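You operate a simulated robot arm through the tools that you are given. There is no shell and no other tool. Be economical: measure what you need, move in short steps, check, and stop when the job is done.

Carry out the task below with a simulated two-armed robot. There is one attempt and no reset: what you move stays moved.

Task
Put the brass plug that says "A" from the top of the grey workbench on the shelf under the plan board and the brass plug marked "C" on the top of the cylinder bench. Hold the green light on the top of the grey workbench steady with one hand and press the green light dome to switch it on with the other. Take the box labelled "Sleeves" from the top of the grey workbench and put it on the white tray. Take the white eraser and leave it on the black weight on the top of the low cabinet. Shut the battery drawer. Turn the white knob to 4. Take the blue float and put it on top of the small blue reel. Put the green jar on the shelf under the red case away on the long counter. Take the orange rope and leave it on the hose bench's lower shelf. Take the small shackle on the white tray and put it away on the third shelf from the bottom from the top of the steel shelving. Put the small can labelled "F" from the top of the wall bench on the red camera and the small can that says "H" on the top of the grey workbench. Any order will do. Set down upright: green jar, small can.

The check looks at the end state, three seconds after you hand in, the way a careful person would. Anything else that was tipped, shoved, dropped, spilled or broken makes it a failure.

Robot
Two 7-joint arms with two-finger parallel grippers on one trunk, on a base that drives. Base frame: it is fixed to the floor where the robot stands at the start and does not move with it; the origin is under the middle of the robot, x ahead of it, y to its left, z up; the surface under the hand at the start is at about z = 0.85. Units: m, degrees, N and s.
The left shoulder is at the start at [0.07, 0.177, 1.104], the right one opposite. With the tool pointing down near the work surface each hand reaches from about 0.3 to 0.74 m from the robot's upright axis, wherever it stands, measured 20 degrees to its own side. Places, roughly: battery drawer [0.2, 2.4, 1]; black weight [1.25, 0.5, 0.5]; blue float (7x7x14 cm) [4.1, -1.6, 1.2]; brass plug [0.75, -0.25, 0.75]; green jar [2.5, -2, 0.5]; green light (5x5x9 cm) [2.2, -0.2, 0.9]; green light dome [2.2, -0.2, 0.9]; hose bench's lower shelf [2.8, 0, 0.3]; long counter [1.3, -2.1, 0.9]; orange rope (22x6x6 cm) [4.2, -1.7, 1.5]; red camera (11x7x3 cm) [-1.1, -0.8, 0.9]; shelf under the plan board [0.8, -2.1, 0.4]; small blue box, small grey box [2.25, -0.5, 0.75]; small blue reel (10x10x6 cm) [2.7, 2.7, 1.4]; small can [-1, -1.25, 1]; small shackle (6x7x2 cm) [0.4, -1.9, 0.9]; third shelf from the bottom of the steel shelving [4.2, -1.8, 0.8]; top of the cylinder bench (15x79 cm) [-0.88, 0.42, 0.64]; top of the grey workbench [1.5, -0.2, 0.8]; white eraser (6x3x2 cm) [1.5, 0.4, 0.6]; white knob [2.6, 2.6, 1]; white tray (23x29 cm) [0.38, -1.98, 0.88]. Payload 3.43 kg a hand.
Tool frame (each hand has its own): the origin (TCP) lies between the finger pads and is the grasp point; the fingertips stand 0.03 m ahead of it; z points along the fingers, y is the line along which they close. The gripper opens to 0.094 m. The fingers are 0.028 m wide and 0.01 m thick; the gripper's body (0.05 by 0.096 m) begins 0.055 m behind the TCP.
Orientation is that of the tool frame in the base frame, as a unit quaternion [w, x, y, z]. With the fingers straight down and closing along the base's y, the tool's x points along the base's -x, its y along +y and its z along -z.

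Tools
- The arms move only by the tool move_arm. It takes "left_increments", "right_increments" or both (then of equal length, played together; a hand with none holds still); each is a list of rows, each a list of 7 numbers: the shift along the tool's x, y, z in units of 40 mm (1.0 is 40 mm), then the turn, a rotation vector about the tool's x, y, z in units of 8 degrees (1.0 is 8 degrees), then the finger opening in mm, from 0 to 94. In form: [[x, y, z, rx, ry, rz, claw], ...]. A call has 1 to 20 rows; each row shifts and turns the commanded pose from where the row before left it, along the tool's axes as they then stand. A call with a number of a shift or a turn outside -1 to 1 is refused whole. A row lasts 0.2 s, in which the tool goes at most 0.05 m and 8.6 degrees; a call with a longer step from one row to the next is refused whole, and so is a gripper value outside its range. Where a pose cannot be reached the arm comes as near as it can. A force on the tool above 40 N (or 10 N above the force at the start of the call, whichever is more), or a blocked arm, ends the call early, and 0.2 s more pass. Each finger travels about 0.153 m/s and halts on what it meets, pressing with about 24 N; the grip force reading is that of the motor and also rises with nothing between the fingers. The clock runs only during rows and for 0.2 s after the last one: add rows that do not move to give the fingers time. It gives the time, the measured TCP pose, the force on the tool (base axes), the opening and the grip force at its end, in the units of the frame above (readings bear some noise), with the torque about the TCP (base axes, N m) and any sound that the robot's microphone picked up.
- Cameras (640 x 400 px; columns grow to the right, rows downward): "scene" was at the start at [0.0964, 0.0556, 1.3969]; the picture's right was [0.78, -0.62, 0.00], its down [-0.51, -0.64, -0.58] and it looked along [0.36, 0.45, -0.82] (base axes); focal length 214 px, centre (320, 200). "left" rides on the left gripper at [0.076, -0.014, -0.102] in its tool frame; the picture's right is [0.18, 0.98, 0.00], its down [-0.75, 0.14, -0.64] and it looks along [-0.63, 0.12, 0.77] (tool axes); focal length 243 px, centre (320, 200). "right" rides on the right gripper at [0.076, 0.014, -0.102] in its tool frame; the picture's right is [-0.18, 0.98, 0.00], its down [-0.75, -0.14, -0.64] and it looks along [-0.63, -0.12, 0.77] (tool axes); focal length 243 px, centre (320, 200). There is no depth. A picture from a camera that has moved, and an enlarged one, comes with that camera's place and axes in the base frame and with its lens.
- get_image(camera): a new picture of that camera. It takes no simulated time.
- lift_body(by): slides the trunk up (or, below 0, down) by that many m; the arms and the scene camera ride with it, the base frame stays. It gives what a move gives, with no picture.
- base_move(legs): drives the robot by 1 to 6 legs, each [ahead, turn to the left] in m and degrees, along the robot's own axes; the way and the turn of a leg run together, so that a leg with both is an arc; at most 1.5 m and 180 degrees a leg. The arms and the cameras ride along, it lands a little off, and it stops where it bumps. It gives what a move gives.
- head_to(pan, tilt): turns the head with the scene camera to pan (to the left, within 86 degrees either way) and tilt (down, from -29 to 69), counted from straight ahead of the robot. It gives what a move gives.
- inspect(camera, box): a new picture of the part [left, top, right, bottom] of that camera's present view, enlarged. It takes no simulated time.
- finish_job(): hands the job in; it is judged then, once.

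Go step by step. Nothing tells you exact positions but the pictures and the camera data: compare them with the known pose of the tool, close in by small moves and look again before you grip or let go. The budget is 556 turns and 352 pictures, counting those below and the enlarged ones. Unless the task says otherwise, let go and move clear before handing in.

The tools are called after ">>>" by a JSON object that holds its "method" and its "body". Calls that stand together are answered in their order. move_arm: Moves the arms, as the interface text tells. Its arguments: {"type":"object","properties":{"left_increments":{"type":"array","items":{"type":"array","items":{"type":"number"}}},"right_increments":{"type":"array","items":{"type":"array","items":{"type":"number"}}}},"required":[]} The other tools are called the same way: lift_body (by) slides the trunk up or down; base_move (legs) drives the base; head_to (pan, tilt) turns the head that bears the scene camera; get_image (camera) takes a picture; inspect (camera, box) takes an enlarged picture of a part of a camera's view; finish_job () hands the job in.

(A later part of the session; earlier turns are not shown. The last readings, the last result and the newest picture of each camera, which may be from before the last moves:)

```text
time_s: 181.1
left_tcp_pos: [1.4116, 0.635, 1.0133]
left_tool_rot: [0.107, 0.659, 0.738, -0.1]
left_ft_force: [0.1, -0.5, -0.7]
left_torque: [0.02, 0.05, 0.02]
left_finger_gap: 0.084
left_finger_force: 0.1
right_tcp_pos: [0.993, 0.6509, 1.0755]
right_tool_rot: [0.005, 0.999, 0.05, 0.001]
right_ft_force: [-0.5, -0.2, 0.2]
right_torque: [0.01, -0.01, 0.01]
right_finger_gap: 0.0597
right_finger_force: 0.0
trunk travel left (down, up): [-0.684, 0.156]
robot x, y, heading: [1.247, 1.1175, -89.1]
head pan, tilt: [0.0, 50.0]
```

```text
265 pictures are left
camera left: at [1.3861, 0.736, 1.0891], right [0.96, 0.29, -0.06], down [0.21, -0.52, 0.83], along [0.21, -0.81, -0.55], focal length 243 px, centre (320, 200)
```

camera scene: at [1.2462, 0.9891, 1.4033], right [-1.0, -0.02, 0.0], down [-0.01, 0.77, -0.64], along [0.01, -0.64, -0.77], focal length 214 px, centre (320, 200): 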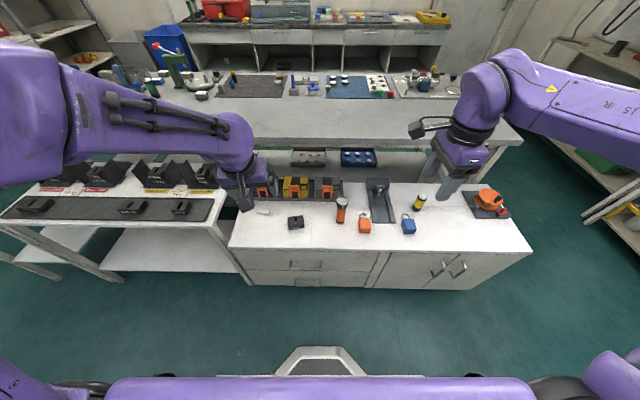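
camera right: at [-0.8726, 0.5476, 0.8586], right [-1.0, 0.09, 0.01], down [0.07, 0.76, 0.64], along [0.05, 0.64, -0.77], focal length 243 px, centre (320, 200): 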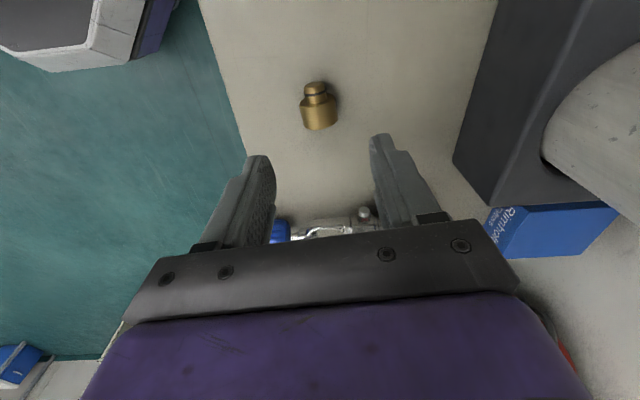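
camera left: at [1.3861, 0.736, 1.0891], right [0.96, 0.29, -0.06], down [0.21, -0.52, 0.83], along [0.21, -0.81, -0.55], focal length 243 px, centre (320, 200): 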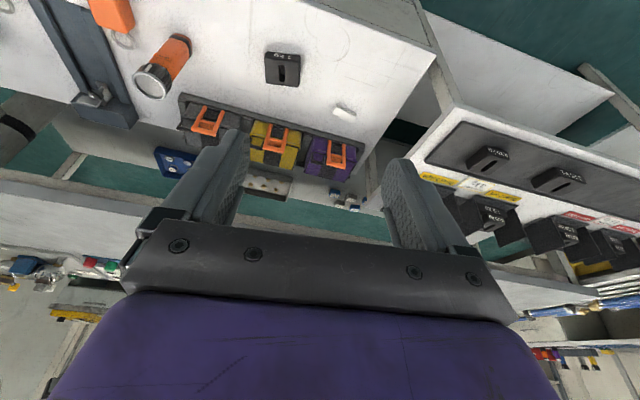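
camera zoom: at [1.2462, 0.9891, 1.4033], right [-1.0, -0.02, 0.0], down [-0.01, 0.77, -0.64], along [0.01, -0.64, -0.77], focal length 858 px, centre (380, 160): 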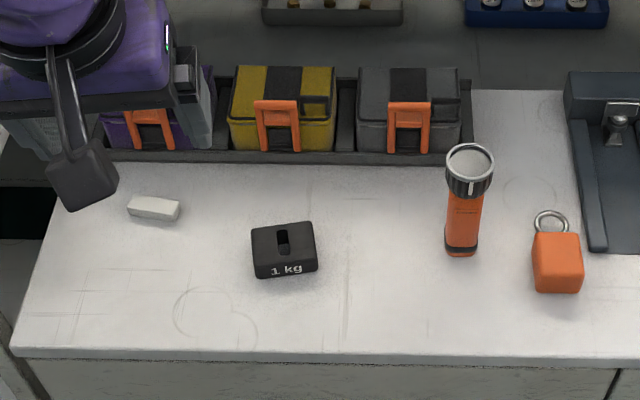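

Weight is at about (1.36, 0.45, top 0.595), eraser at (1.519, 0.40). I drive closer, lower the trunk and orient the left hand.

>>> {"method": "base_move", "body": {"legs": [[0.15, 0]]}}

>>> {"method": "lift_body", "body": {"by": -0.22}}

>>> {"method": "move_arm", "body": {"left_increments": [[0, 0, 0, 0, 0.7, 0, 80], [0, 0, 0, 0, 0.7, 0, 80], [0, 0, 0, 0, 0.7, 0, 80], [0, 0, 0, 0, 0, -1, 80], [0, 0, 0, 0, 0, -1, 80], [0, 0, 0, 0, 0, -1, 80], [0, 0, 0, 0, 0, -1, 80], [0, 0, 0, 0, 0, -1, 80], [0, 0, 0, 0, 0, -1, 60], [0, 0, 0, 0, 0, -1, 60], [0, 0, 0, 0, 0, -1, 60], [0, 0, 0, 0, 0, -1, 60]]}}

>>> {"method": "get_image", "body": {"camera": "left"}}

```text
time_s: 182.5
left_tcp_pos: [1.4129, 0.4858, 1.0147]
left_tool_rot: [0.107, 0.659, 0.738, -0.101]
left_ft_force: [-0.5, -0.1, 0.7]
left_torque: [0.0, -0.03, 0.04]
left_finger_gap: 0.0841
left_finger_force: 0.0
right_tcp_pos: [0.9952, 0.5021, 1.0742]
right_tool_rot: [0.004, 0.999, 0.051, 0.001]
right_ft_force: [-0.6, -0.8, 0.5]
right_torque: [-0.02, 0.0, 0.01]
right_finger_gap: 0.0598
right_finger_force: 0.1
trunk travel left (down, up): [-0.684, 0.156]
robot x, y, heading: [1.2475, 0.9699, -89.2]
head pan, tilt: [0.0, 50.0]
```

```text
time_s: 184.8
left_tcp_pos: [1.4129, 0.4841, 0.7937]
left_tool_rot: [0.108, 0.659, 0.737, -0.101]
left_ft_force: [-0.2, -0.2, -0.1]
left_torque: [0.0, 0.07, -0.01]
left_finger_gap: 0.084
left_finger_force: 0.1
right_tcp_pos: [0.9947, 0.5018, 0.8564]
right_tool_rot: [0.004, 0.999, 0.051, 0.001]
right_ft_force: [-0.3, 0.1, 0.6]
right_torque: [0.03, 0.02, 0.01]
right_finger_gap: 0.06
right_finger_force: 0.1
trunk travel left (down, up): [-0.464, 0.376]
robot x, y, heading: [1.2423, 0.9673, -89.2]
head pan, tilt: [0.0, 50.0]
```

```text
time_s: 187.4
left_tcp_pos: [1.4141, 0.484, 0.7943]
left_tool_rot: [-0.004, 0.1, 0.995, -0.002]
left_ft_force: [-0.5, -0.5, 0.0]
left_torque: [-0.01, -0.04, -0.02]
left_finger_gap: 0.06
left_finger_force: 0.2
right_tcp_pos: [0.9957, 0.5008, 0.8555]
right_tool_rot: [0.005, 0.999, 0.05, 0.001]
right_ft_force: [-0.7, -0.1, 0.8]
right_torque: [-0.02, 0.0, -0.03]
right_finger_gap: 0.0603
right_finger_force: 0.0
trunk travel left (down, up): [-0.464, 0.376]
robot x, y, heading: [1.2441, 0.9664, -89.3]
head pan, tilt: [0.0, 50.0]
```

```text
264 pictures are left
camera left: at [1.3369, 0.4863, 0.8962], right [0.01, 1.0, 0.0], down [0.77, -0.01, 0.64], along [0.64, -0.01, -0.77], focal length 243 px, centre (320, 200)
```

left: 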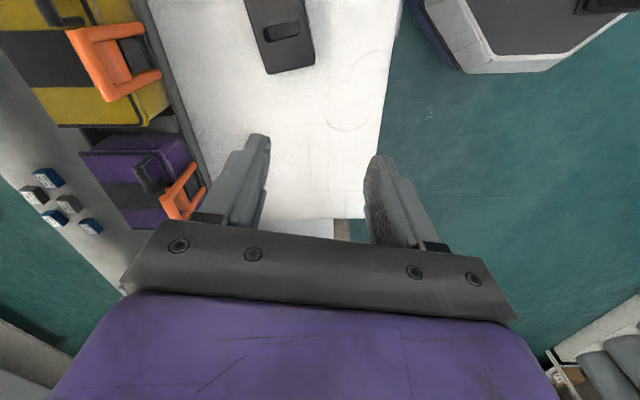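

>>> {"method": "move_arm", "body": {"left_increments": [[-0.8, -0.51, 0.5, 0, 0, 0, 60], [-0.8, -0.51, 0.5, 0, 0, 0, 60], [-0.8, -0.51, 0.5, 0, 0, 0, 60], [0, 0, 0, 0, 0, 0, 60]]}}

>>> {"method": "get_image", "body": {"camera": "left"}}

```text
time_s: 188.4
left_tcp_pos: [1.4968, 0.4042, 0.7341]
left_tool_rot: [-0.003, 0.101, 0.995, -0.001]
left_ft_force: [0.4, 0.6, 0.6]
left_torque: [-0.02, -0.04, -0.02]
left_finger_gap: 0.0601
left_finger_force: 0.2
right_tcp_pos: [0.9943, 0.5023, 0.8552]
right_tool_rot: [0.004, 0.999, 0.051, 0.001]
right_ft_force: [-0.1, 0.0, 0.5]
right_torque: [-0.05, 0.01, 0.02]
right_finger_gap: 0.0601
right_finger_force: 0.0
trunk travel left (down, up): [-0.464, 0.376]
robot x, y, heading: [1.2471, 0.9658, -89.3]
head pan, tilt: [0.0, 50.0]
```

```text
263 pictures are left
camera left: at [1.4181, 0.4069, 0.8364], right [0.02, 1.0, 0.0], down [0.77, -0.01, 0.64], along [0.64, -0.01, -0.77], focal length 243 px, centre (320, 200)
```

left: 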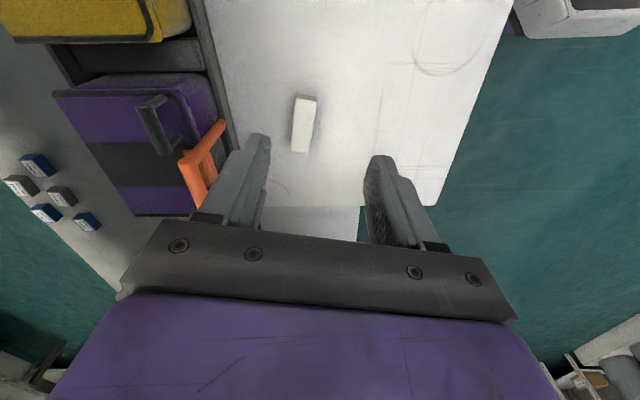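

>>> {"method": "move_arm", "body": {"left_increments": [[-0.3, -0.13, 0.7, 0, 0, -0.35, 50], [-0.29, -0.13, 0.7, 0, 0, -0.35, 50], [0, 0, 0.8, 0, 0, 0, 50], [0, 0, 0.7, 0, 0, 0, 50], [0, 0, 0, 0, 0, 0, 50]]}}

>>> {"method": "get_image", "body": {"camera": "left"}}

```text
time_s: 189.7
left_tcp_pos: [1.5161, 0.3908, 0.6172]
left_tool_rot: [-0.003, 0.053, 0.999, -0.001]
left_ft_force: [0.1, -0.5, -0.8]
left_torque: [0.04, -0.01, 0.02]
left_finger_gap: 0.0501
left_finger_force: 0.0
right_tcp_pos: [0.9942, 0.5015, 0.8556]
right_tool_rot: [0.004, 0.999, 0.05, 0.001]
right_ft_force: [-0.1, -1.2, 0.4]
right_torque: [0.0, 0.01, 0.02]
right_finger_gap: 0.0602
right_finger_force: 0.0
trunk travel left (down, up): [-0.464, 0.376]
robot x, y, heading: [1.2443, 0.9679, -89.3]
head pan, tilt: [0.0, 50.0]
```

```text
262 pictures are left
camera left: at [1.4384, 0.3851, 0.7198], right [-0.08, 1.0, 0.0], down [0.77, 0.06, 0.64], along [0.63, 0.05, -0.77], focal length 243 px, centre (320, 200)
```

left: 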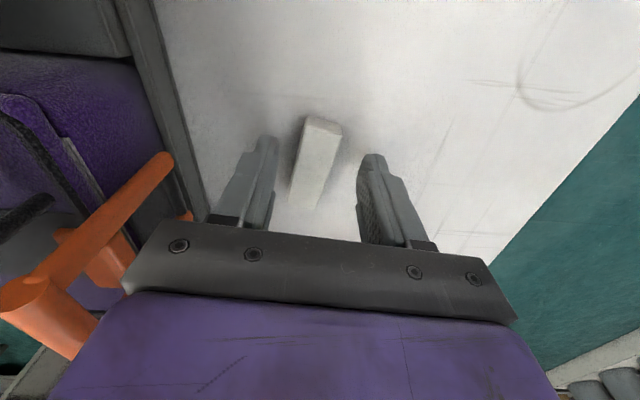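

>>> {"method": "move_arm", "body": {"left_increments": [[0, 0, 0.15, 0, 0, 0, 50], [0, 0, 0.1, 0, 0, 0, 50], [0, 0, 0.1, 0, 0, 0, 50], [0, 0, 0, 0, 0, 0, 50]]}}

>>> {"method": "get_image", "body": {"camera": "left"}}

```text
time_s: 190.7
left_tcp_pos: [1.5165, 0.388, 0.6101]
left_tool_rot: [-0.002, 0.052, 0.999, -0.007]
left_ft_force: [-3.0, 7.2, 22.8]
left_torque: [0.98, -0.13, 0.28]
left_finger_gap: 0.054
left_finger_force: 3.1
right_tcp_pos: [0.9929, 0.5034, 0.8566]
right_tool_rot: [0.006, 0.999, 0.051, 0.002]
right_ft_force: [0.1, -0.7, -0.2]
right_torque: [-0.04, -0.03, -0.02]
right_finger_gap: 0.0601
right_finger_force: 0.0
trunk travel left (down, up): [-0.464, 0.376]
robot x, y, heading: [1.2472, 0.9663, -88.8]
head pan, tilt: [0.0, 50.0]
stopped in row 4 (left hand): the force on the tool passed its limit at 42 N (the readings are from after the stop); the commanded pose is now the measured one
```

```text
261 pictures are left
camera left: at [1.438, 0.3847, 0.7125], right [-0.08, 1.0, -0.01], down [0.77, 0.07, 0.64], along [0.64, 0.04, -0.77], focal length 243 px, centre (320, 200)
```

left: 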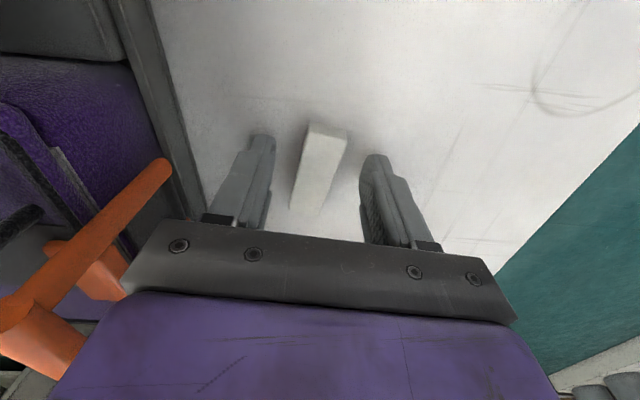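

Fingertips touch the cabinet top (z≈0.58). Ease up, and grip.

>>> {"method": "move_arm", "body": {"left_increments": [[0, 0, -0.08, 0, 0, 0, 50], [0, 0, 0, 0, 0, 0, 20], [0, 0, 0, 0, 0, 0, 10], [0, 0, 0, 0, 0, 0, 10], [0, 0, -0.4, 0, 0, 0, 10], [0, 0, -0.8, 0, 0, 0, 10], [0, 0, -0.8, 0, 0, 0, 10]]}}

>>> {"method": "get_image", "body": {"camera": "left"}}

```text
time_s: 192.3
left_tcp_pos: [1.5182, 0.389, 0.6899]
left_tool_rot: [-0.002, 0.052, 0.999, -0.004]
left_ft_force: [-0.5, -0.6, 0.5]
left_torque: [0.0, -0.06, 0.01]
left_finger_gap: 0.0207
left_finger_force: 24.2
right_tcp_pos: [0.9948, 0.5022, 0.8559]
right_tool_rot: [0.004, 0.999, 0.05, 0.001]
right_ft_force: [0.2, 0.1, 0.5]
right_torque: [0.0, -0.02, -0.03]
right_finger_gap: 0.0601
right_finger_force: 0.0
trunk travel left (down, up): [-0.464, 0.376]
robot x, y, heading: [1.2429, 0.9655, -89.0]
head pan, tilt: [0.0, 50.0]
```

```text
260 pictures are left
camera left: at [1.4396, 0.3848, 0.7918], right [-0.08, 1.0, -0.01], down [0.77, 0.07, 0.64], along [0.64, 0.05, -0.77], focal length 243 px, centre (320, 200)
```

left: 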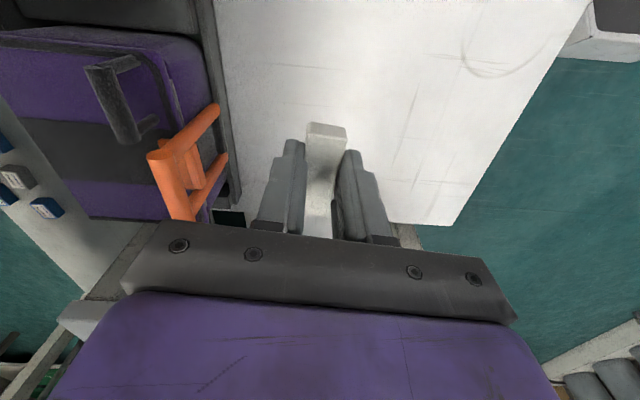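

>>> {"method": "move_arm", "body": {"left_increments": [[0.82, 0.22, 0, 0, 0, 0, 10], [0.82, 0.22, 0, 0, 0, 0, 10], [0.82, 0.22, 0, 0, 0, 0, 10], [0.82, 0.22, 0, 0, 0, 0, 10], [0.82, 0.22, 0, 0, 0, 0, 10], [0, 0, 0, 0, 0, 0, 10]]}}

>>> {"method": "get_image", "body": {"camera": "left"}}

>>> {"method": "inspect", "body": {"camera": "scene", "box": [200, 120, 400, 260]}}

```text
time_s: 193.7
left_tcp_pos: [1.3656, 0.448, 0.6872]
left_tool_rot: [-0.013, 0.04, 0.999, 0.0]
left_ft_force: [0.3, 0.6, -0.8]
left_torque: [0.01, 0.06, 0.02]
left_finger_gap: 0.0209
left_finger_force: 24.0
right_tcp_pos: [0.9952, 0.5014, 0.8557]
right_tool_rot: [0.004, 0.999, 0.05, 0.001]
right_ft_force: [0.4, -0.1, 0.2]
right_torque: [0.02, 0.01, -0.03]
right_finger_gap: 0.0599
right_finger_force: 0.1
trunk travel left (down, up): [-0.464, 0.376]
robot x, y, heading: [1.2453, 0.9659, -89.0]
head pan, tilt: [0.0, 50.0]
```

```text
259 pictures are left
camera left: at [1.2903, 0.4408, 0.7914], right [-0.11, 0.99, 0.0], down [0.78, 0.08, 0.62], along [0.62, 0.07, -0.78], focal length 243 px, centre (320, 200)
```

left: 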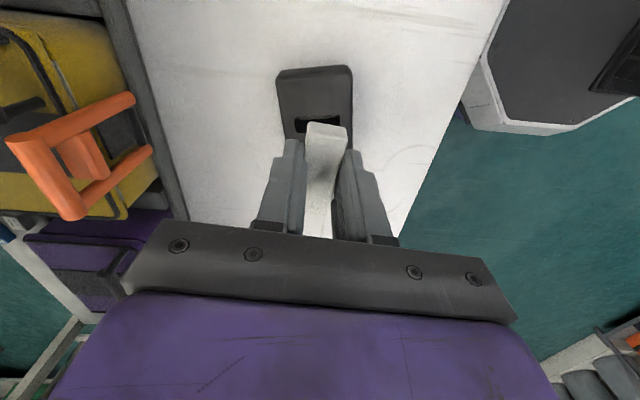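

```text
2.86 times, centred on (300, 190) of scene
camera zoom: at [1.2485, 0.8389, 1.1832], right [-1.0, -0.02, 0.0], down [-0.01, 0.77, -0.64], along [0.01, -0.64, -0.77], focal length 613 px, centre (377, 229)
```

zoom: 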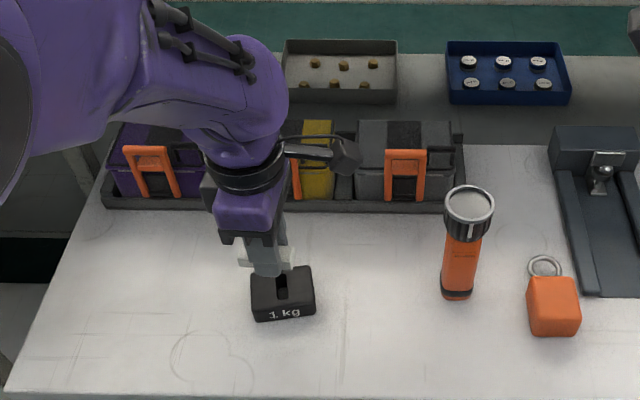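

>>> {"method": "move_arm", "body": {"left_increments": [[0.2, 0, 0.4, 0, 0, 0, 10], [0, 0, 0.3, 0, 0, 0, 10], [0, 0, 0.15, 0, 0, 0, 10], [0, 0, 0, 0, 0, 0, 10]]}}

>>> {"method": "get_image", "body": {"camera": "left"}}

```text
time_s: 194.7
left_tcp_pos: [1.3559, 0.4456, 0.6613]
left_tool_rot: [-0.019, 0.038, 0.999, -0.005]
left_ft_force: [0.3, 0.2, -0.7]
left_torque: [0.02, 0.04, -0.01]
left_finger_gap: 0.0208
left_finger_force: 24.1
right_tcp_pos: [0.9953, 0.5008, 0.8548]
right_tool_rot: [0.004, 0.999, 0.05, 0.0]
right_ft_force: [-0.1, -0.5, -0.1]
right_torque: [0.05, 0.01, -0.01]
right_finger_gap: 0.0601
right_finger_force: 0.0
trunk travel left (down, up): [-0.464, 0.376]
robot x, y, heading: [1.2436, 0.9676, -89.3]
head pan, tilt: [0.0, 50.0]
```

```text
257 pictures are left
camera left: at [1.282, 0.4395, 0.7653], right [-0.11, 0.99, 0.0], down [0.79, 0.09, 0.61], along [0.61, 0.06, -0.79], focal length 243 px, centre (320, 200)
```

left: 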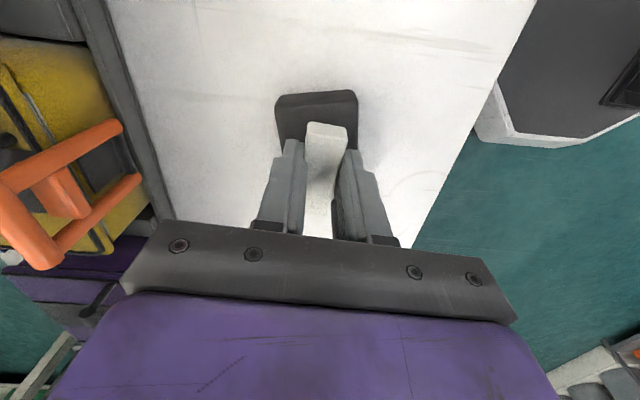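

>>> {"method": "move_arm", "body": {"left_increments": [[0, 0, 0.25, 0, 0, 0, 10], [0, 0, 0.1, 0, 0, 0, 10], [0, 0, 0.1, 0, 0, 0, 10], [0, 0, 0, 0, 0, 0, 10]]}}

```text
time_s: 195.7
left_tcp_pos: [1.3554, 0.4464, 0.6397]
left_tool_rot: [-0.015, 0.04, 0.999, -0.003]
left_ft_force: [0.1, -0.1, -0.9]
left_torque: [-0.01, 0.0, -0.01]
left_finger_gap: 0.0209
left_finger_force: 24.1
right_tcp_pos: [0.9947, 0.5005, 0.8557]
right_tool_rot: [0.004, 0.999, 0.05, 0.001]
right_ft_force: [-0.9, -0.3, 0.1]
right_torque: [-0.02, -0.02, 0.05]
right_finger_gap: 0.06
right_finger_force: 0.0
trunk travel left (down, up): [-0.464, 0.376]
robot x, y, heading: [1.2472, 0.9633, -89.1]
head pan, tilt: [0.0, 50.0]
```

>>> {"method": "move_arm", "body": {"left_increments": [[0, 0, 0.07, 0, 0, 0, 10], [0, 0, 0.07, 0, 0, 0, 10], [0, 0, 0.05, 0, 0, 0, 10], [0, 0, 0, 0, 0, 0, 10]]}}

>>> {"method": "get_image", "body": {"camera": "left"}}

```text
time_s: 196.8
left_tcp_pos: [1.3548, 0.4456, 0.6389]
left_tool_rot: [-0.016, 0.039, 0.999, -0.01]
left_ft_force: [-6.5, 11.1, 26.0]
left_torque: [0.71, -0.38, 0.33]
left_finger_gap: 0.0209
left_finger_force: 24.3
right_tcp_pos: [0.9935, 0.5048, 0.8573]
right_tool_rot: [0.007, 0.999, 0.05, 0.002]
right_ft_force: [-0.9, 0.8, -0.5]
right_torque: [-0.02, 0.0, -0.01]
right_finger_gap: 0.06
right_finger_force: 0.1
trunk travel left (down, up): [-0.464, 0.376]
robot x, y, heading: [1.2435, 0.9653, -88.9]
head pan, tilt: [0.0, 50.0]
stopped in row 4 (left hand): the force on the tool passed its limit at 42 N (the readings are from after the stop); the commanded pose is now the measured one
```

```text
256 pictures are left
camera left: at [1.2797, 0.4407, 0.743], right [-0.11, 0.99, -0.02], down [0.78, 0.09, 0.61], along [0.61, 0.05, -0.79], focal length 243 px, centre (320, 200)
```

left: 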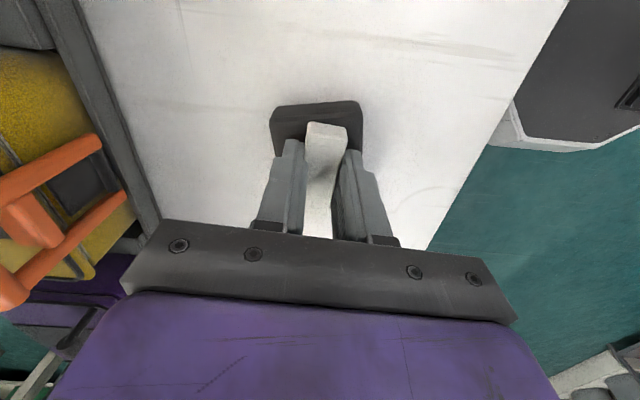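

Contact on the weight. Release gently and rise.

>>> {"method": "move_arm", "body": {"left_increments": [[0, 0, -0.03, 0, 0, 0, 24], [0, 0, 0, 0, 0, 0, 35], [0, 0, 0, 0, 0, 0, 45], [0, 0, -0.4, 0, 0, 0, 45], [0, 0, -0.9, 0, 0, 0, 45], [0, 0, -1, 0, 0, 0, 45], [0, 0, -1, 0, 0, 0, 45]]}}

>>> {"method": "get_image", "body": {"camera": "left"}}

```text
time_s: 198.4
left_tcp_pos: [1.3574, 0.4471, 0.7688]
left_tool_rot: [-0.014, 0.043, 0.999, -0.009]
left_ft_force: [-0.5, -0.9, 0.0]
left_torque: [-0.02, 0.02, 0.0]
left_finger_gap: 0.045
left_finger_force: 0.0
right_tcp_pos: [0.995, 0.5016, 0.8565]
right_tool_rot: [0.004, 0.999, 0.051, 0.001]
right_ft_force: [0.5, -0.3, 0.1]
right_torque: [0.0, 0.03, 0.02]
right_finger_gap: 0.0599
right_finger_force: 0.1
trunk travel left (down, up): [-0.464, 0.376]
robot x, y, heading: [1.2497, 0.9683, -89.0]
head pan, tilt: [0.0, 50.0]
```

```text
255 pictures are left
camera left: at [1.2829, 0.4417, 0.8735], right [-0.1, 0.99, -0.01], down [0.78, 0.09, 0.62], along [0.62, 0.05, -0.78], focal length 243 px, centre (320, 200)
```

left: 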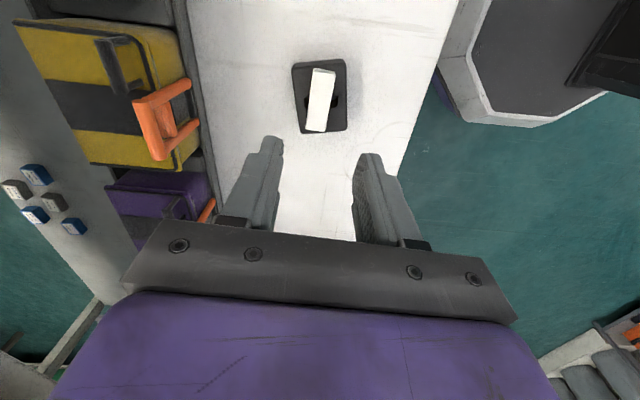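

The eraser is on the weight. Next the battery drawer: raise trunk, back off, and turn to look at the +y wall.

>>> {"method": "lift_body", "body": {"by": 0.22}}

>>> {"method": "base_move", "body": {"legs": [[-0.2, 0], [0, -140]]}}

>>> {"method": "head_to", "body": {"pan": 0, "tilt": 20}}

>>> {"method": "get_image", "body": {"camera": "scene"}}

```text
time_s: 200.8
left_tcp_pos: [1.3586, 0.4458, 0.9887]
left_tool_rot: [-0.014, 0.041, 0.999, -0.009]
left_ft_force: [0.1, -0.6, -0.4]
left_torque: [0.02, -0.01, 0.0]
left_finger_gap: 0.045
left_finger_force: 0.0
right_tcp_pos: [0.9942, 0.5009, 1.0749]
right_tool_rot: [0.005, 0.999, 0.051, 0.001]
right_ft_force: [-0.5, 0.6, 0.4]
right_torque: [0.03, 0.01, 0.0]
right_finger_gap: 0.06
right_finger_force: 0.1
trunk travel left (down, up): [-0.684, 0.156]
robot x, y, heading: [1.2475, 0.9651, -89.1]
head pan, tilt: [0.0, 50.0]
```

```text
time_s: 208.2
left_tcp_pos: [0.8224, 1.495, 0.989]
left_tool_rot: [-0.012, 0.954, 0.301, 0.011]
left_ft_force: [-0.3, -0.2, 0.0]
left_torque: [-0.01, 0.0, -0.01]
left_finger_gap: 0.0451
left_finger_force: 0.2
right_tcp_pos: [1.1385, 1.6844, 1.0759]
right_tool_rot: [-0.003, -0.387, 0.922, 0.004]
right_ft_force: [-0.2, 0.3, 0.3]
right_torque: [0.0, -0.03, -0.01]
right_finger_gap: 0.0601
right_finger_force: 0.1
trunk travel left (down, up): [-0.684, 0.156]
robot x, y, heading: [1.2427, 1.1669, 130.7]
head pan, tilt: [0.0, 50.0]
```

```text
time_s: 209.1
left_tcp_pos: [0.8227, 1.4959, 0.9897]
left_tool_rot: [-0.013, 0.954, 0.301, 0.01]
left_ft_force: [-0.6, 0.5, 0.3]
left_torque: [-0.02, 0.0, 0.02]
left_finger_gap: 0.0451
left_finger_force: 0.1
right_tcp_pos: [1.1395, 1.6852, 1.0754]
right_tool_rot: [-0.003, -0.387, 0.922, 0.004]
right_ft_force: [0.2, 0.5, 0.8]
right_torque: [0.0, 0.03, -0.02]
right_finger_gap: 0.0601
right_finger_force: 0.1
trunk travel left (down, up): [-0.684, 0.156]
robot x, y, heading: [1.2414, 1.1638, 130.6]
head pan, tilt: [0.0, 20.0]
```

```text
254 pictures are left
camera scene: at [1.1506, 1.2745, 1.4487], right [0.76, 0.65, 0.0], down [0.22, -0.26, -0.94], along [-0.61, 0.71, -0.34], focal length 214 px, centre (320, 200)
```

scene: 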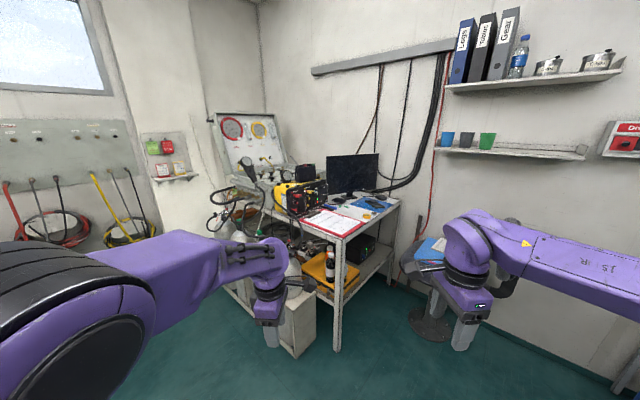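

>>> {"method": "inspect", "body": {"camera": "scene", "box": [200, 110, 440, 300]}}

>>> {"method": "inspect", "body": {"camera": "scene", "box": [260, 160, 350, 230]}}

```text
2.11 times, centred on (320, 205) of scene
camera zoom: at [1.1506, 1.2745, 1.4487], right [0.76, 0.65, 0.0], down [0.22, -0.26, -0.94], along [-0.61, 0.71, -0.34], focal length 452 px, centre (320, 190)
```

zoom: 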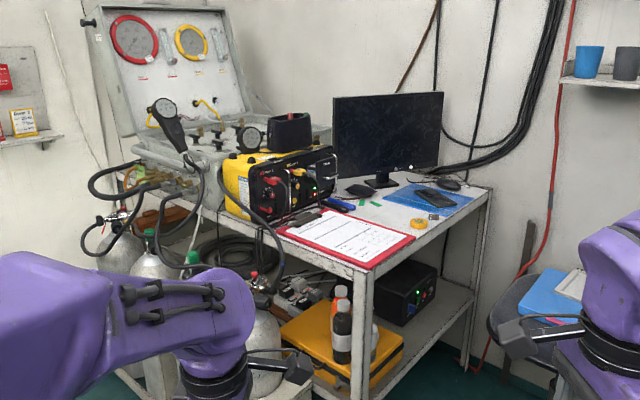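

```text
5.71 times, centred on (305, 195) of scene
camera zoom: at [1.1506, 1.2745, 1.4487], right [0.76, 0.65, 0.0], down [0.22, -0.26, -0.94], along [-0.61, 0.71, -0.34], focal length 1226 px, centre (406, 229)
```

zoom: 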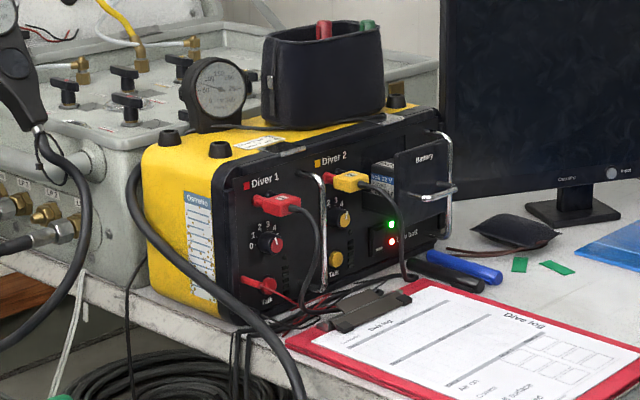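

The battery drawer is in the yellow comms box front (facing +x) around (0.22, 2.38, 1.0), slightly open. I raise the trunk and approach from the south-east.

>>> {"method": "lift_body", "body": {"by": 0.1}}

>>> {"method": "base_move", "body": {"legs": [[0, -5.6], [0.72, 0]]}}

>>> {"method": "head_to", "body": {"pan": 15, "tilt": 35}}

>>> {"method": "get_image", "body": {"camera": "scene"}}

```text
time_s: 210.4
left_tcp_pos: [0.823, 1.4963, 1.0898]
left_tool_rot: [-0.013, 0.953, 0.301, 0.011]
left_ft_force: [1.1, 0.0, -0.4]
left_torque: [-0.06, 0.0, 0.0]
left_finger_gap: 0.045
left_finger_force: 0.1
right_tcp_pos: [1.1386, 1.6862, 1.1749]
right_tool_rot: [-0.003, -0.386, 0.923, 0.003]
right_ft_force: [0.6, -0.4, -0.3]
right_torque: [0.05, -0.02, 0.0]
right_finger_gap: 0.0599
right_finger_force: 0.1
trunk travel left (down, up): [-0.784, 0.056]
robot x, y, heading: [1.2407, 1.1664, 130.5]
head pan, tilt: [0.0, 20.0]
```

```text
time_s: 214.9
left_tcp_pos: [0.4423, 2.1316, 1.0894]
left_tool_rot: [-0.014, 0.967, 0.253, 0.012]
left_ft_force: [0.0, 0.0, 0.2]
left_torque: [-0.02, -0.03, -0.02]
left_finger_gap: 0.0448
left_finger_force: 0.0
right_tcp_pos: [0.7761, 2.2891, 1.1759]
right_tool_rot: [-0.003, -0.34, 0.94, 0.003]
right_ft_force: [0.3, 0.3, -1.0]
right_torque: [0.01, -0.01, -0.02]
right_finger_gap: 0.0599
right_finger_force: 0.1
trunk travel left (down, up): [-0.784, 0.056]
robot x, y, heading: [0.8258, 1.762, 125.0]
head pan, tilt: [0.0, 20.0]
```

```text
time_s: 215.7
left_tcp_pos: [0.443, 2.131, 1.0894]
left_tool_rot: [-0.012, 0.967, 0.253, 0.011]
left_ft_force: [0.0, -0.1, -1.4]
left_torque: [0.0, 0.0, -0.01]
left_finger_gap: 0.0454
left_finger_force: 0.1
right_tcp_pos: [0.7741, 2.2893, 1.1749]
right_tool_rot: [-0.002, -0.34, 0.94, 0.004]
right_ft_force: [-0.4, 0.1, 0.0]
right_torque: [0.02, -0.02, -0.04]
right_finger_gap: 0.06
right_finger_force: 0.0
trunk travel left (down, up): [-0.784, 0.056]
robot x, y, heading: [0.8264, 1.7669, 124.7]
head pan, tilt: [15.0, 35.0]
```

```text
251 pictures are left
camera scene: at [0.7325, 1.8602, 1.525], right [0.65, 0.76, 0.0], down [0.44, -0.37, -0.82], along [-0.63, 0.53, -0.57], focal length 214 px, centre (320, 200)
```

scene: 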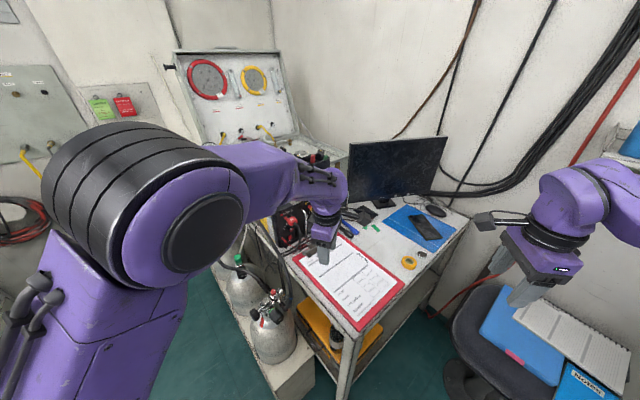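

I rotate the left hand to point forward-down toward the drawer and look with its camera.

>>> {"method": "move_arm", "body": {"left_increments": [[0, 0, -0.5, 0, 0, 1, 0], [0, 0, -0.5, 0, 0, 1, 0], [0, 0, -0.5, 0, 0, 1, 0], [0, 0, 0, 0, 0, 1, 0], [0, 0, 0, 0, 0, 1, 0], [0, 0, 0, 0, 0, 1, 0], [0, 0, 0, 0, 0, 1, 0], [0, 0, 0, 0, 0, 1, 0], [0, 0, 0, 0, 0, 1, 0], [0, 0, 0, 0, -1, 0, 0], [0, 0, 0, 0, -1, 0, 0], [0, 0, 0, 0, -1, 0, 0], [0, 0, 0, 0, -1, 0, 0], [0, 0, 0, 0, -1, 0, 0]]}}

>>> {"method": "get_image", "body": {"camera": "left"}}

>>> {"method": "get_image", "body": {"camera": "scene"}}

```text
time_s: 218.7
left_tcp_pos: [0.4432, 2.1288, 1.1493]
left_tool_rot: [-0.14, 0.876, -0.336, -0.316]
left_ft_force: [0.2, -0.2, 0.1]
left_torque: [-0.01, 0.01, 0.01]
left_finger_gap: 0.0001
left_finger_force: 23.9
right_tcp_pos: [0.7748, 2.2886, 1.1756]
right_tool_rot: [-0.002, -0.341, 0.94, 0.003]
right_ft_force: [-0.1, 0.7, 0.0]
right_torque: [-0.02, 0.01, -0.03]
right_finger_gap: 0.0601
right_finger_force: 0.1
trunk travel left (down, up): [-0.784, 0.056]
robot x, y, heading: [0.8261, 1.7648, 124.9]
head pan, tilt: [15.0, 35.0]
```

```text
250 pictures are left
camera left: at [0.5416, 2.0554, 1.1771], right [-0.56, -0.81, -0.15], down [-0.23, -0.02, 0.97], along [-0.79, 0.58, -0.18], focal length 243 px, centre (320, 200)
```

left: 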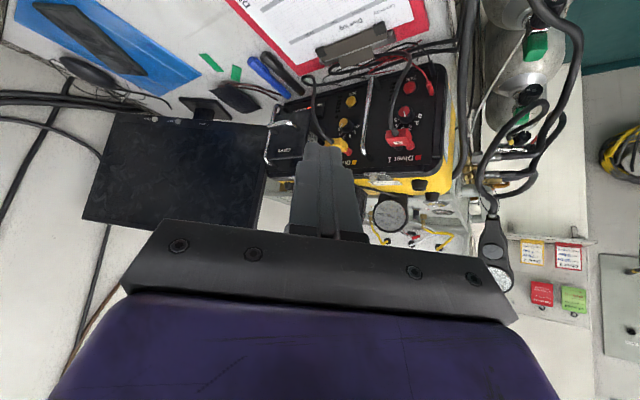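

```text
249 pictures are left
camera scene: at [0.7319, 1.8591, 1.525], right [0.65, 0.76, 0.0], down [0.44, -0.37, -0.82], along [-0.63, 0.53, -0.57], focal length 214 px, centre (320, 200)
```

scene: 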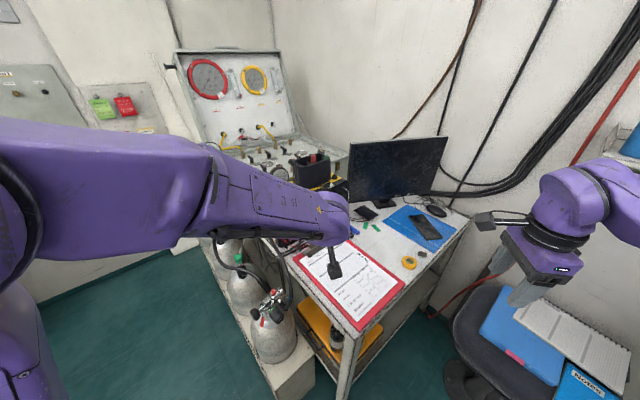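

>>> {"method": "inspect", "body": {"camera": "left", "box": [230, 40, 470, 200]}}

```text
2.50 times, centred on (350, 120) of left
camera zoom: at [0.5416, 2.0554, 1.1771], right [-0.56, -0.81, -0.15], down [-0.23, -0.02, 0.97], along [-0.79, 0.58, -0.18], focal length 606 px, centre (245, 400)
```

zoom: 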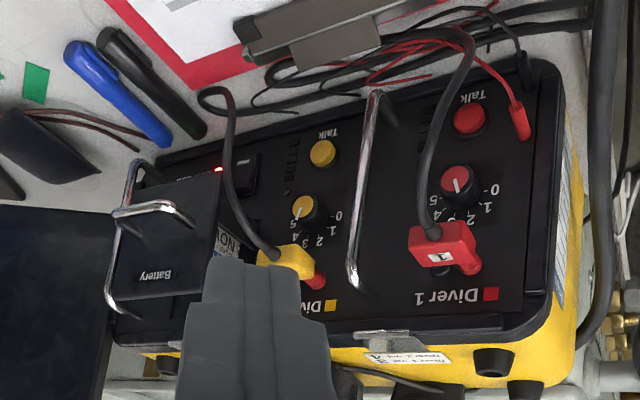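

The drawer front is near (0.212, 2.40, 0.975). I move slightly closer and bring the closed fingertips in front of it.

>>> {"method": "base_move", "body": {"legs": [[0.06, 0]]}}

>>> {"method": "move_arm", "body": {"left_increments": [[-0.318, -0.286, 0.864, 0, 0, 0, 0], [-0.318, -0.286, 0.864, 0, 0, 0, 0], [-0.318, -0.286, 0.864, 0, 0, 0, 0], [-0.318, -0.286, 0.864, 0, 0, 0, 0], [-0.318, -0.286, 0.864, 0, 0, 0, 0], [-0.318, -0.286, 0.6, 0, 0, 0, 0]]}}

>>> {"method": "get_image", "body": {"camera": "left"}}

>>> {"method": "get_image", "body": {"camera": "scene"}}

```text
time_s: 219.7
left_tcp_pos: [0.4139, 2.1705, 1.1537]
left_tool_rot: [-0.142, 0.875, -0.336, -0.32]
left_ft_force: [0.3, -0.4, 0.5]
left_torque: [0.06, 0.02, -0.01]
left_finger_gap: 0.0
left_finger_force: 23.8
right_tcp_pos: [0.7463, 2.3297, 1.1806]
right_tool_rot: [-0.003, -0.341, 0.94, 0.009]
right_ft_force: [1.0, 0.2, 0.2]
right_torque: [0.06, 0.06, 0.0]
right_finger_gap: 0.06
right_finger_force: 0.1
trunk travel left (down, up): [-0.784, 0.056]
robot x, y, heading: [0.7933, 1.8103, 125.0]
head pan, tilt: [15.0, 35.0]
```

```text
time_s: 221.1
left_tcp_pos: [0.315, 2.3575, 1.053]
left_tool_rot: [-0.143, 0.878, -0.331, -0.315]
left_ft_force: [-0.7, 0.6, -0.8]
left_torque: [-0.03, -0.02, -0.03]
left_finger_gap: 0.0
left_finger_force: 23.8
right_tcp_pos: [0.7412, 2.339, 1.1747]
right_tool_rot: [-0.003, -0.34, 0.941, 0.003]
right_ft_force: [-0.2, -0.6, 0.0]
right_torque: [-0.06, -0.01, -0.02]
right_finger_gap: 0.0599
right_finger_force: 0.1
trunk travel left (down, up): [-0.784, 0.056]
robot x, y, heading: [0.7916, 1.8106, 124.9]
head pan, tilt: [15.0, 35.0]
```

```text
247 pictures are left
camera left: at [0.4154, 2.2844, 1.0812], right [-0.55, -0.82, -0.16], down [-0.24, -0.03, 0.97], along [-0.8, 0.57, -0.18], focal length 243 px, centre (320, 200)
```

left: 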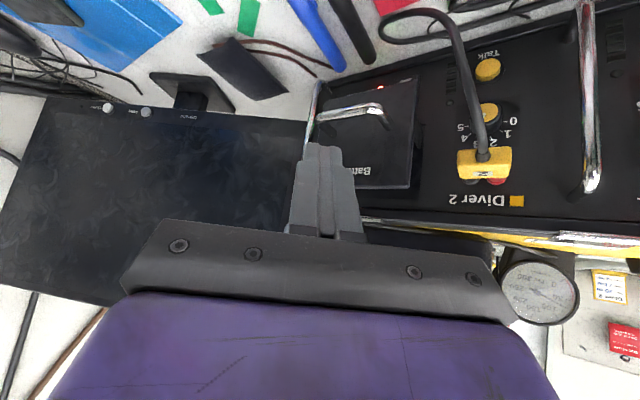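

```text
246 pictures are left
camera scene: at [0.6986, 1.9103, 1.5248], right [0.65, 0.76, 0.0], down [0.44, -0.37, -0.82], along [-0.63, 0.53, -0.57], focal length 214 px, centre (320, 200)
```

scene: 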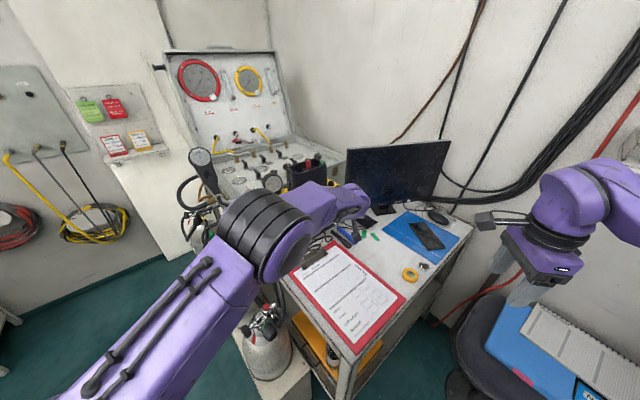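

>>> {"method": "move_arm", "body": {"left_increments": [[-0.24, 0.28, 0.57, 0, 0, 0, 0], [-0.24, 0.28, 0.57, 0, 0, 0, 0], [-0.24, 0.28, 0.57, 0, 0, 0, 0], [0, 0, 0, 0, 0, 0, 0]]}}

>>> {"method": "get_image", "body": {"camera": "left"}}

```text
time_s: 222.1
left_tcp_pos: [0.2498, 2.3802, 1.0168]
left_tool_rot: [-0.141, 0.876, -0.337, -0.316]
left_ft_force: [0.6, -0.2, -0.7]
left_torque: [-0.01, 0.03, 0.0]
left_finger_gap: 0.0002
left_finger_force: 23.9
right_tcp_pos: [0.7418, 2.3382, 1.176]
right_tool_rot: [-0.003, -0.341, 0.94, 0.005]
right_ft_force: [0.3, -0.3, 1.0]
right_torque: [-0.04, 0.0, 0.01]
right_finger_gap: 0.0601
right_finger_force: 0.1
trunk travel left (down, up): [-0.784, 0.056]
robot x, y, heading: [0.7916, 1.8113, 124.4]
head pan, tilt: [15.0, 35.0]
```

```text
245 pictures are left
camera left: at [0.3502, 2.3057, 1.0451], right [-0.56, -0.81, -0.15], down [-0.23, -0.02, 0.97], along [-0.79, 0.58, -0.18], focal length 243 px, centre (320, 200)
```

left: 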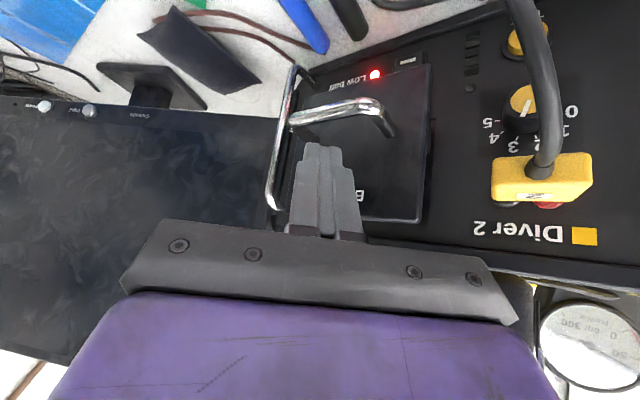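

>>> {"method": "move_arm", "body": {"left_increments": [[-0.116, 0.134, 0.092, 0, 0, 0, 0], [-0.116, 0.134, 0.092, 0, 0, 0, 0], [-0.116, 0.134, 0.092, 0, 0, 0, 0], [-0.116, 0.134, 0.092, 0, 0, 0, 0], [-0.116, 0.134, 0.092, 0, 0, 0, 0], [-0.116, 0.134, 0.092, 0, 0, 0, 0]]}}

>>> {"method": "get_image", "body": {"camera": "left"}}

```text
time_s: 223.5
left_tcp_pos: [0.204, 2.3789, 1.0167]
left_tool_rot: [-0.14, 0.875, -0.338, -0.318]
left_ft_force: [8.8, -4.1, -2.3]
left_torque: [-0.05, -0.14, 0.01]
left_finger_gap: 0.0001
left_finger_force: 23.6
right_tcp_pos: [0.7428, 2.3372, 1.1775]
right_tool_rot: [-0.003, -0.34, 0.941, 0.004]
right_ft_force: [0.2, 0.3, -0.6]
right_torque: [0.02, -0.02, -0.02]
right_finger_gap: 0.0601
right_finger_force: 0.0
trunk travel left (down, up): [-0.784, 0.056]
robot x, y, heading: [0.7943, 1.8093, 124.5]
head pan, tilt: [15.0, 35.0]
```

```text
244 pictures are left
camera left: at [0.3037, 2.305, 1.0452], right [-0.56, -0.81, -0.15], down [-0.23, -0.02, 0.97], along [-0.79, 0.58, -0.18], focal length 243 px, centre (320, 200)
```

left: 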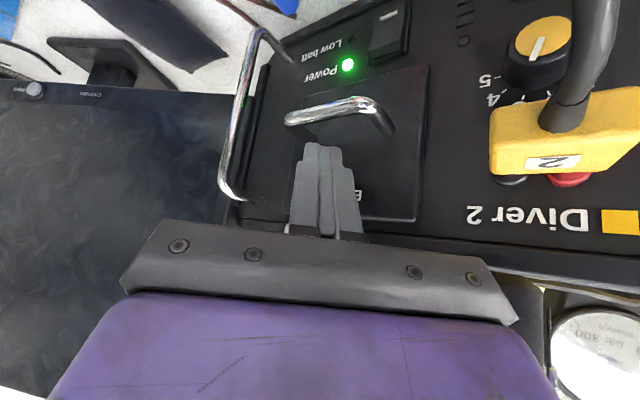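

Drawer moving in and the power light turned green. Push a bit more until it stops.

>>> {"method": "move_arm", "body": {"left_increments": [[-0.116, 0.134, 0.092, 0, 0, 0, 0], [-0.116, 0.134, 0.092, 0, 0, 0, 0], [-0.116, 0.134, 0.092, 0, 0, 0, 0], [0, 0, 0, 0, 0, 0, 0]]}}

>>> {"method": "inspect", "body": {"camera": "left", "box": [200, 20, 480, 240]}}

```text
time_s: 224.0
left_tcp_pos: [0.2027, 2.38, 1.0174]
left_tool_rot: [-0.146, 0.875, -0.34, -0.313]
left_ft_force: [21.3, -3.3, 4.5]
left_torque: [0.04, -0.17, -0.21]
left_finger_gap: 0.0
left_finger_force: 23.9
left hand out of reach, approached as far as the arm can: row 2
right_tcp_pos: [0.7478, 2.3345, 1.1775]
right_tool_rot: [-0.003, -0.339, 0.941, 0.006]
right_ft_force: [0.8, -0.8, 0.1]
right_torque: [0.01, -0.03, 0.03]
right_finger_gap: 0.06
right_finger_force: 0.1
trunk travel left (down, up): [-0.784, 0.056]
robot x, y, heading: [0.7966, 1.812, 124.3]
head pan, tilt: [15.0, 35.0]
stopped in row 2 (left hand): the force on the tool passed its limit at 47 N (the readings are from after the stop); the commanded pose is now the measured one
```

```text
1.82 times, centred on (340, 130) of left
camera zoom: at [0.3018, 2.3042, 1.0459], right [-0.57, -0.81, -0.16], down [-0.24, -0.02, 0.97], along [-0.79, 0.59, -0.18], focal length 441 px, centre (284, 327)
```

zoom: 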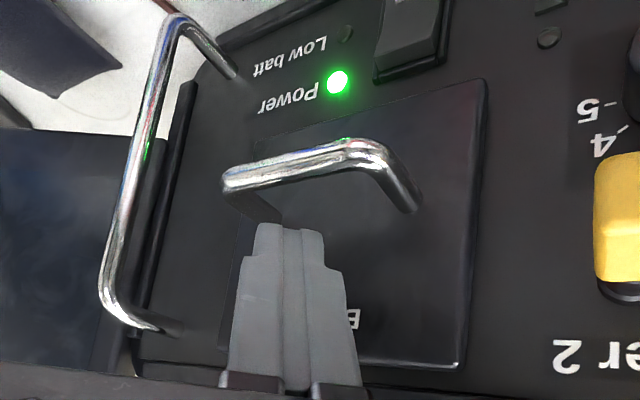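

Drawer is shut. Withdraw and head to the white knob near (2.6, 2.6, 1).

>>> {"method": "move_arm", "body": {"left_increments": [[0.3, -0.33, -0.23, 0, 0, 0, 0], [0.3, -0.33, -0.23, 0, 0, 0, 0], [0.3, -0.33, -0.4, 0, 0, 0, 0], [0, 0, -1, 0, 0, 0, 0], [0, 0, -1, 0, 0, 0, 0], [0, 0, -1, 0, 0, 0, 0], [0, 0, -1, 0, 0, 0, 0], [0, 0, -1, 0, 0, 0, 0]]}}

>>> {"method": "base_move", "body": {"legs": [[-0.45, 0], [0, -90]]}}

>>> {"method": "head_to", "body": {"pan": 0, "tilt": 15}}

>>> {"method": "get_image", "body": {"camera": "scene"}}

```text
time_s: 225.6
left_tcp_pos: [0.3267, 2.2743, 0.9918]
left_tool_rot: [-0.082, 0.912, -0.339, -0.217]
left_ft_force: [-0.6, -0.1, -0.9]
left_torque: [-0.01, 0.06, -0.01]
left_finger_gap: 0.0
left_finger_force: 24.3
right_tcp_pos: [0.7437, 2.3375, 1.1753]
right_tool_rot: [-0.002, -0.339, 0.941, 0.005]
right_ft_force: [-0.3, 0.8, 0.3]
right_torque: [-0.02, 0.02, 0.01]
right_finger_gap: 0.0599
right_finger_force: 0.0
trunk travel left (down, up): [-0.784, 0.056]
robot x, y, heading: [0.7953, 1.8112, 124.5]
head pan, tilt: [15.0, 35.0]
stopped in row 7 (left hand): the arm was blocked; the commanded pose is now the measured one
```

```text
time_s: 232.1
left_tcp_pos: [1.513, 1.905, 0.9929]
left_tool_rot: [0.212, -0.407, 0.883, 0.095]
left_ft_force: [0.3, -0.3, 0.7]
left_torque: [-0.01, 0.01, 0.02]
left_finger_gap: 0.0
left_finger_force: 24.0
right_tcp_pos: [1.5781, 1.4905, 1.1753]
right_tool_rot: [0.002, 0.424, 0.906, 0.005]
right_ft_force: [0.0, 0.2, -0.7]
right_torque: [-0.03, 0.0, -0.02]
right_finger_gap: 0.0602
right_finger_force: 0.0
trunk travel left (down, up): [-0.784, 0.056]
robot x, y, heading: [1.0507, 1.4397, 34.7]
head pan, tilt: [15.0, 35.0]
```

```text
time_s: 233.0
left_tcp_pos: [1.5125, 1.9045, 0.9929]
left_tool_rot: [0.213, -0.406, 0.884, 0.095]
left_ft_force: [0.0, 0.7, 0.2]
left_torque: [0.01, 0.0, -0.05]
left_finger_gap: 0.0
left_finger_force: 24.4
right_tcp_pos: [1.5777, 1.4901, 1.176]
right_tool_rot: [0.001, 0.422, 0.906, 0.006]
right_ft_force: [-0.4, 0.0, 0.7]
right_torque: [-0.03, -0.06, 0.01]
right_finger_gap: 0.06
right_finger_force: 0.0
trunk travel left (down, up): [-0.784, 0.056]
robot x, y, heading: [1.0551, 1.4343, 34.9]
head pan, tilt: [0.0, 15.0]
```

```text
242 pictures are left
camera scene: at [1.1707, 1.5175, 1.5569], right [0.57, -0.82, 0.0], down [-0.21, -0.15, -0.97], along [0.79, 0.55, -0.26], focal length 214 px, centre (320, 200)
```

scene: 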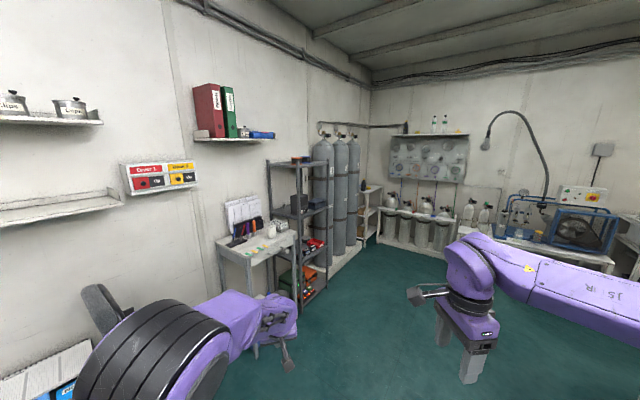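

>>> {"method": "inspect", "body": {"camera": "scene", "box": [205, 140, 345, 320]}}

>>> {"method": "head_to", "body": {"pan": 84, "tilt": 25}}

>>> {"method": "get_image", "body": {"camera": "scene"}}

```text
2.22 times, centred on (275, 230) of scene
camera zoom: at [1.1707, 1.5175, 1.5569], right [0.57, -0.82, 0.0], down [-0.21, -0.15, -0.97], along [0.79, 0.55, -0.26], focal length 477 px, centre (420, 133)
```

zoom: 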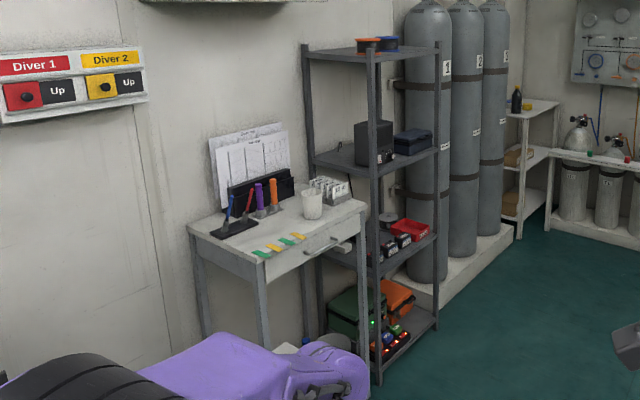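

```text
time_s: 234.5
left_tcp_pos: [1.5125, 1.9055, 0.9935]
left_tool_rot: [0.212, -0.406, 0.884, 0.095]
left_ft_force: [-0.2, 0.0, -0.4]
left_torque: [0.01, -0.01, 0.05]
left_finger_gap: 0.0
left_finger_force: 23.9
right_tcp_pos: [1.5778, 1.4889, 1.1764]
right_tool_rot: [0.001, 0.423, 0.906, 0.005]
right_ft_force: [0.4, 0.0, 0.0]
right_torque: [-0.01, -0.03, -0.01]
right_finger_gap: 0.0599
right_finger_force: 0.1
trunk travel left (down, up): [-0.784, 0.056]
robot x, y, heading: [1.0514, 1.4354, 34.8]
head pan, tilt: [84.0, 25.0]
```

```text
240 pictures are left
camera scene: at [1.0498, 1.5449, 1.5407], right [0.88, 0.48, 0.0], down [0.2, -0.37, -0.91], along [-0.44, 0.79, -0.42], focal length 214 px, centre (320, 200)
```

scene: 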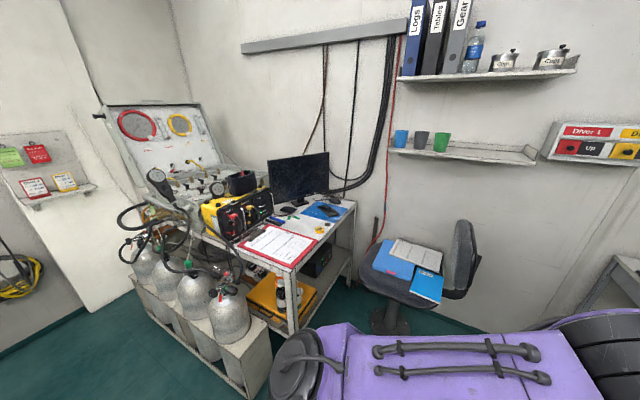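

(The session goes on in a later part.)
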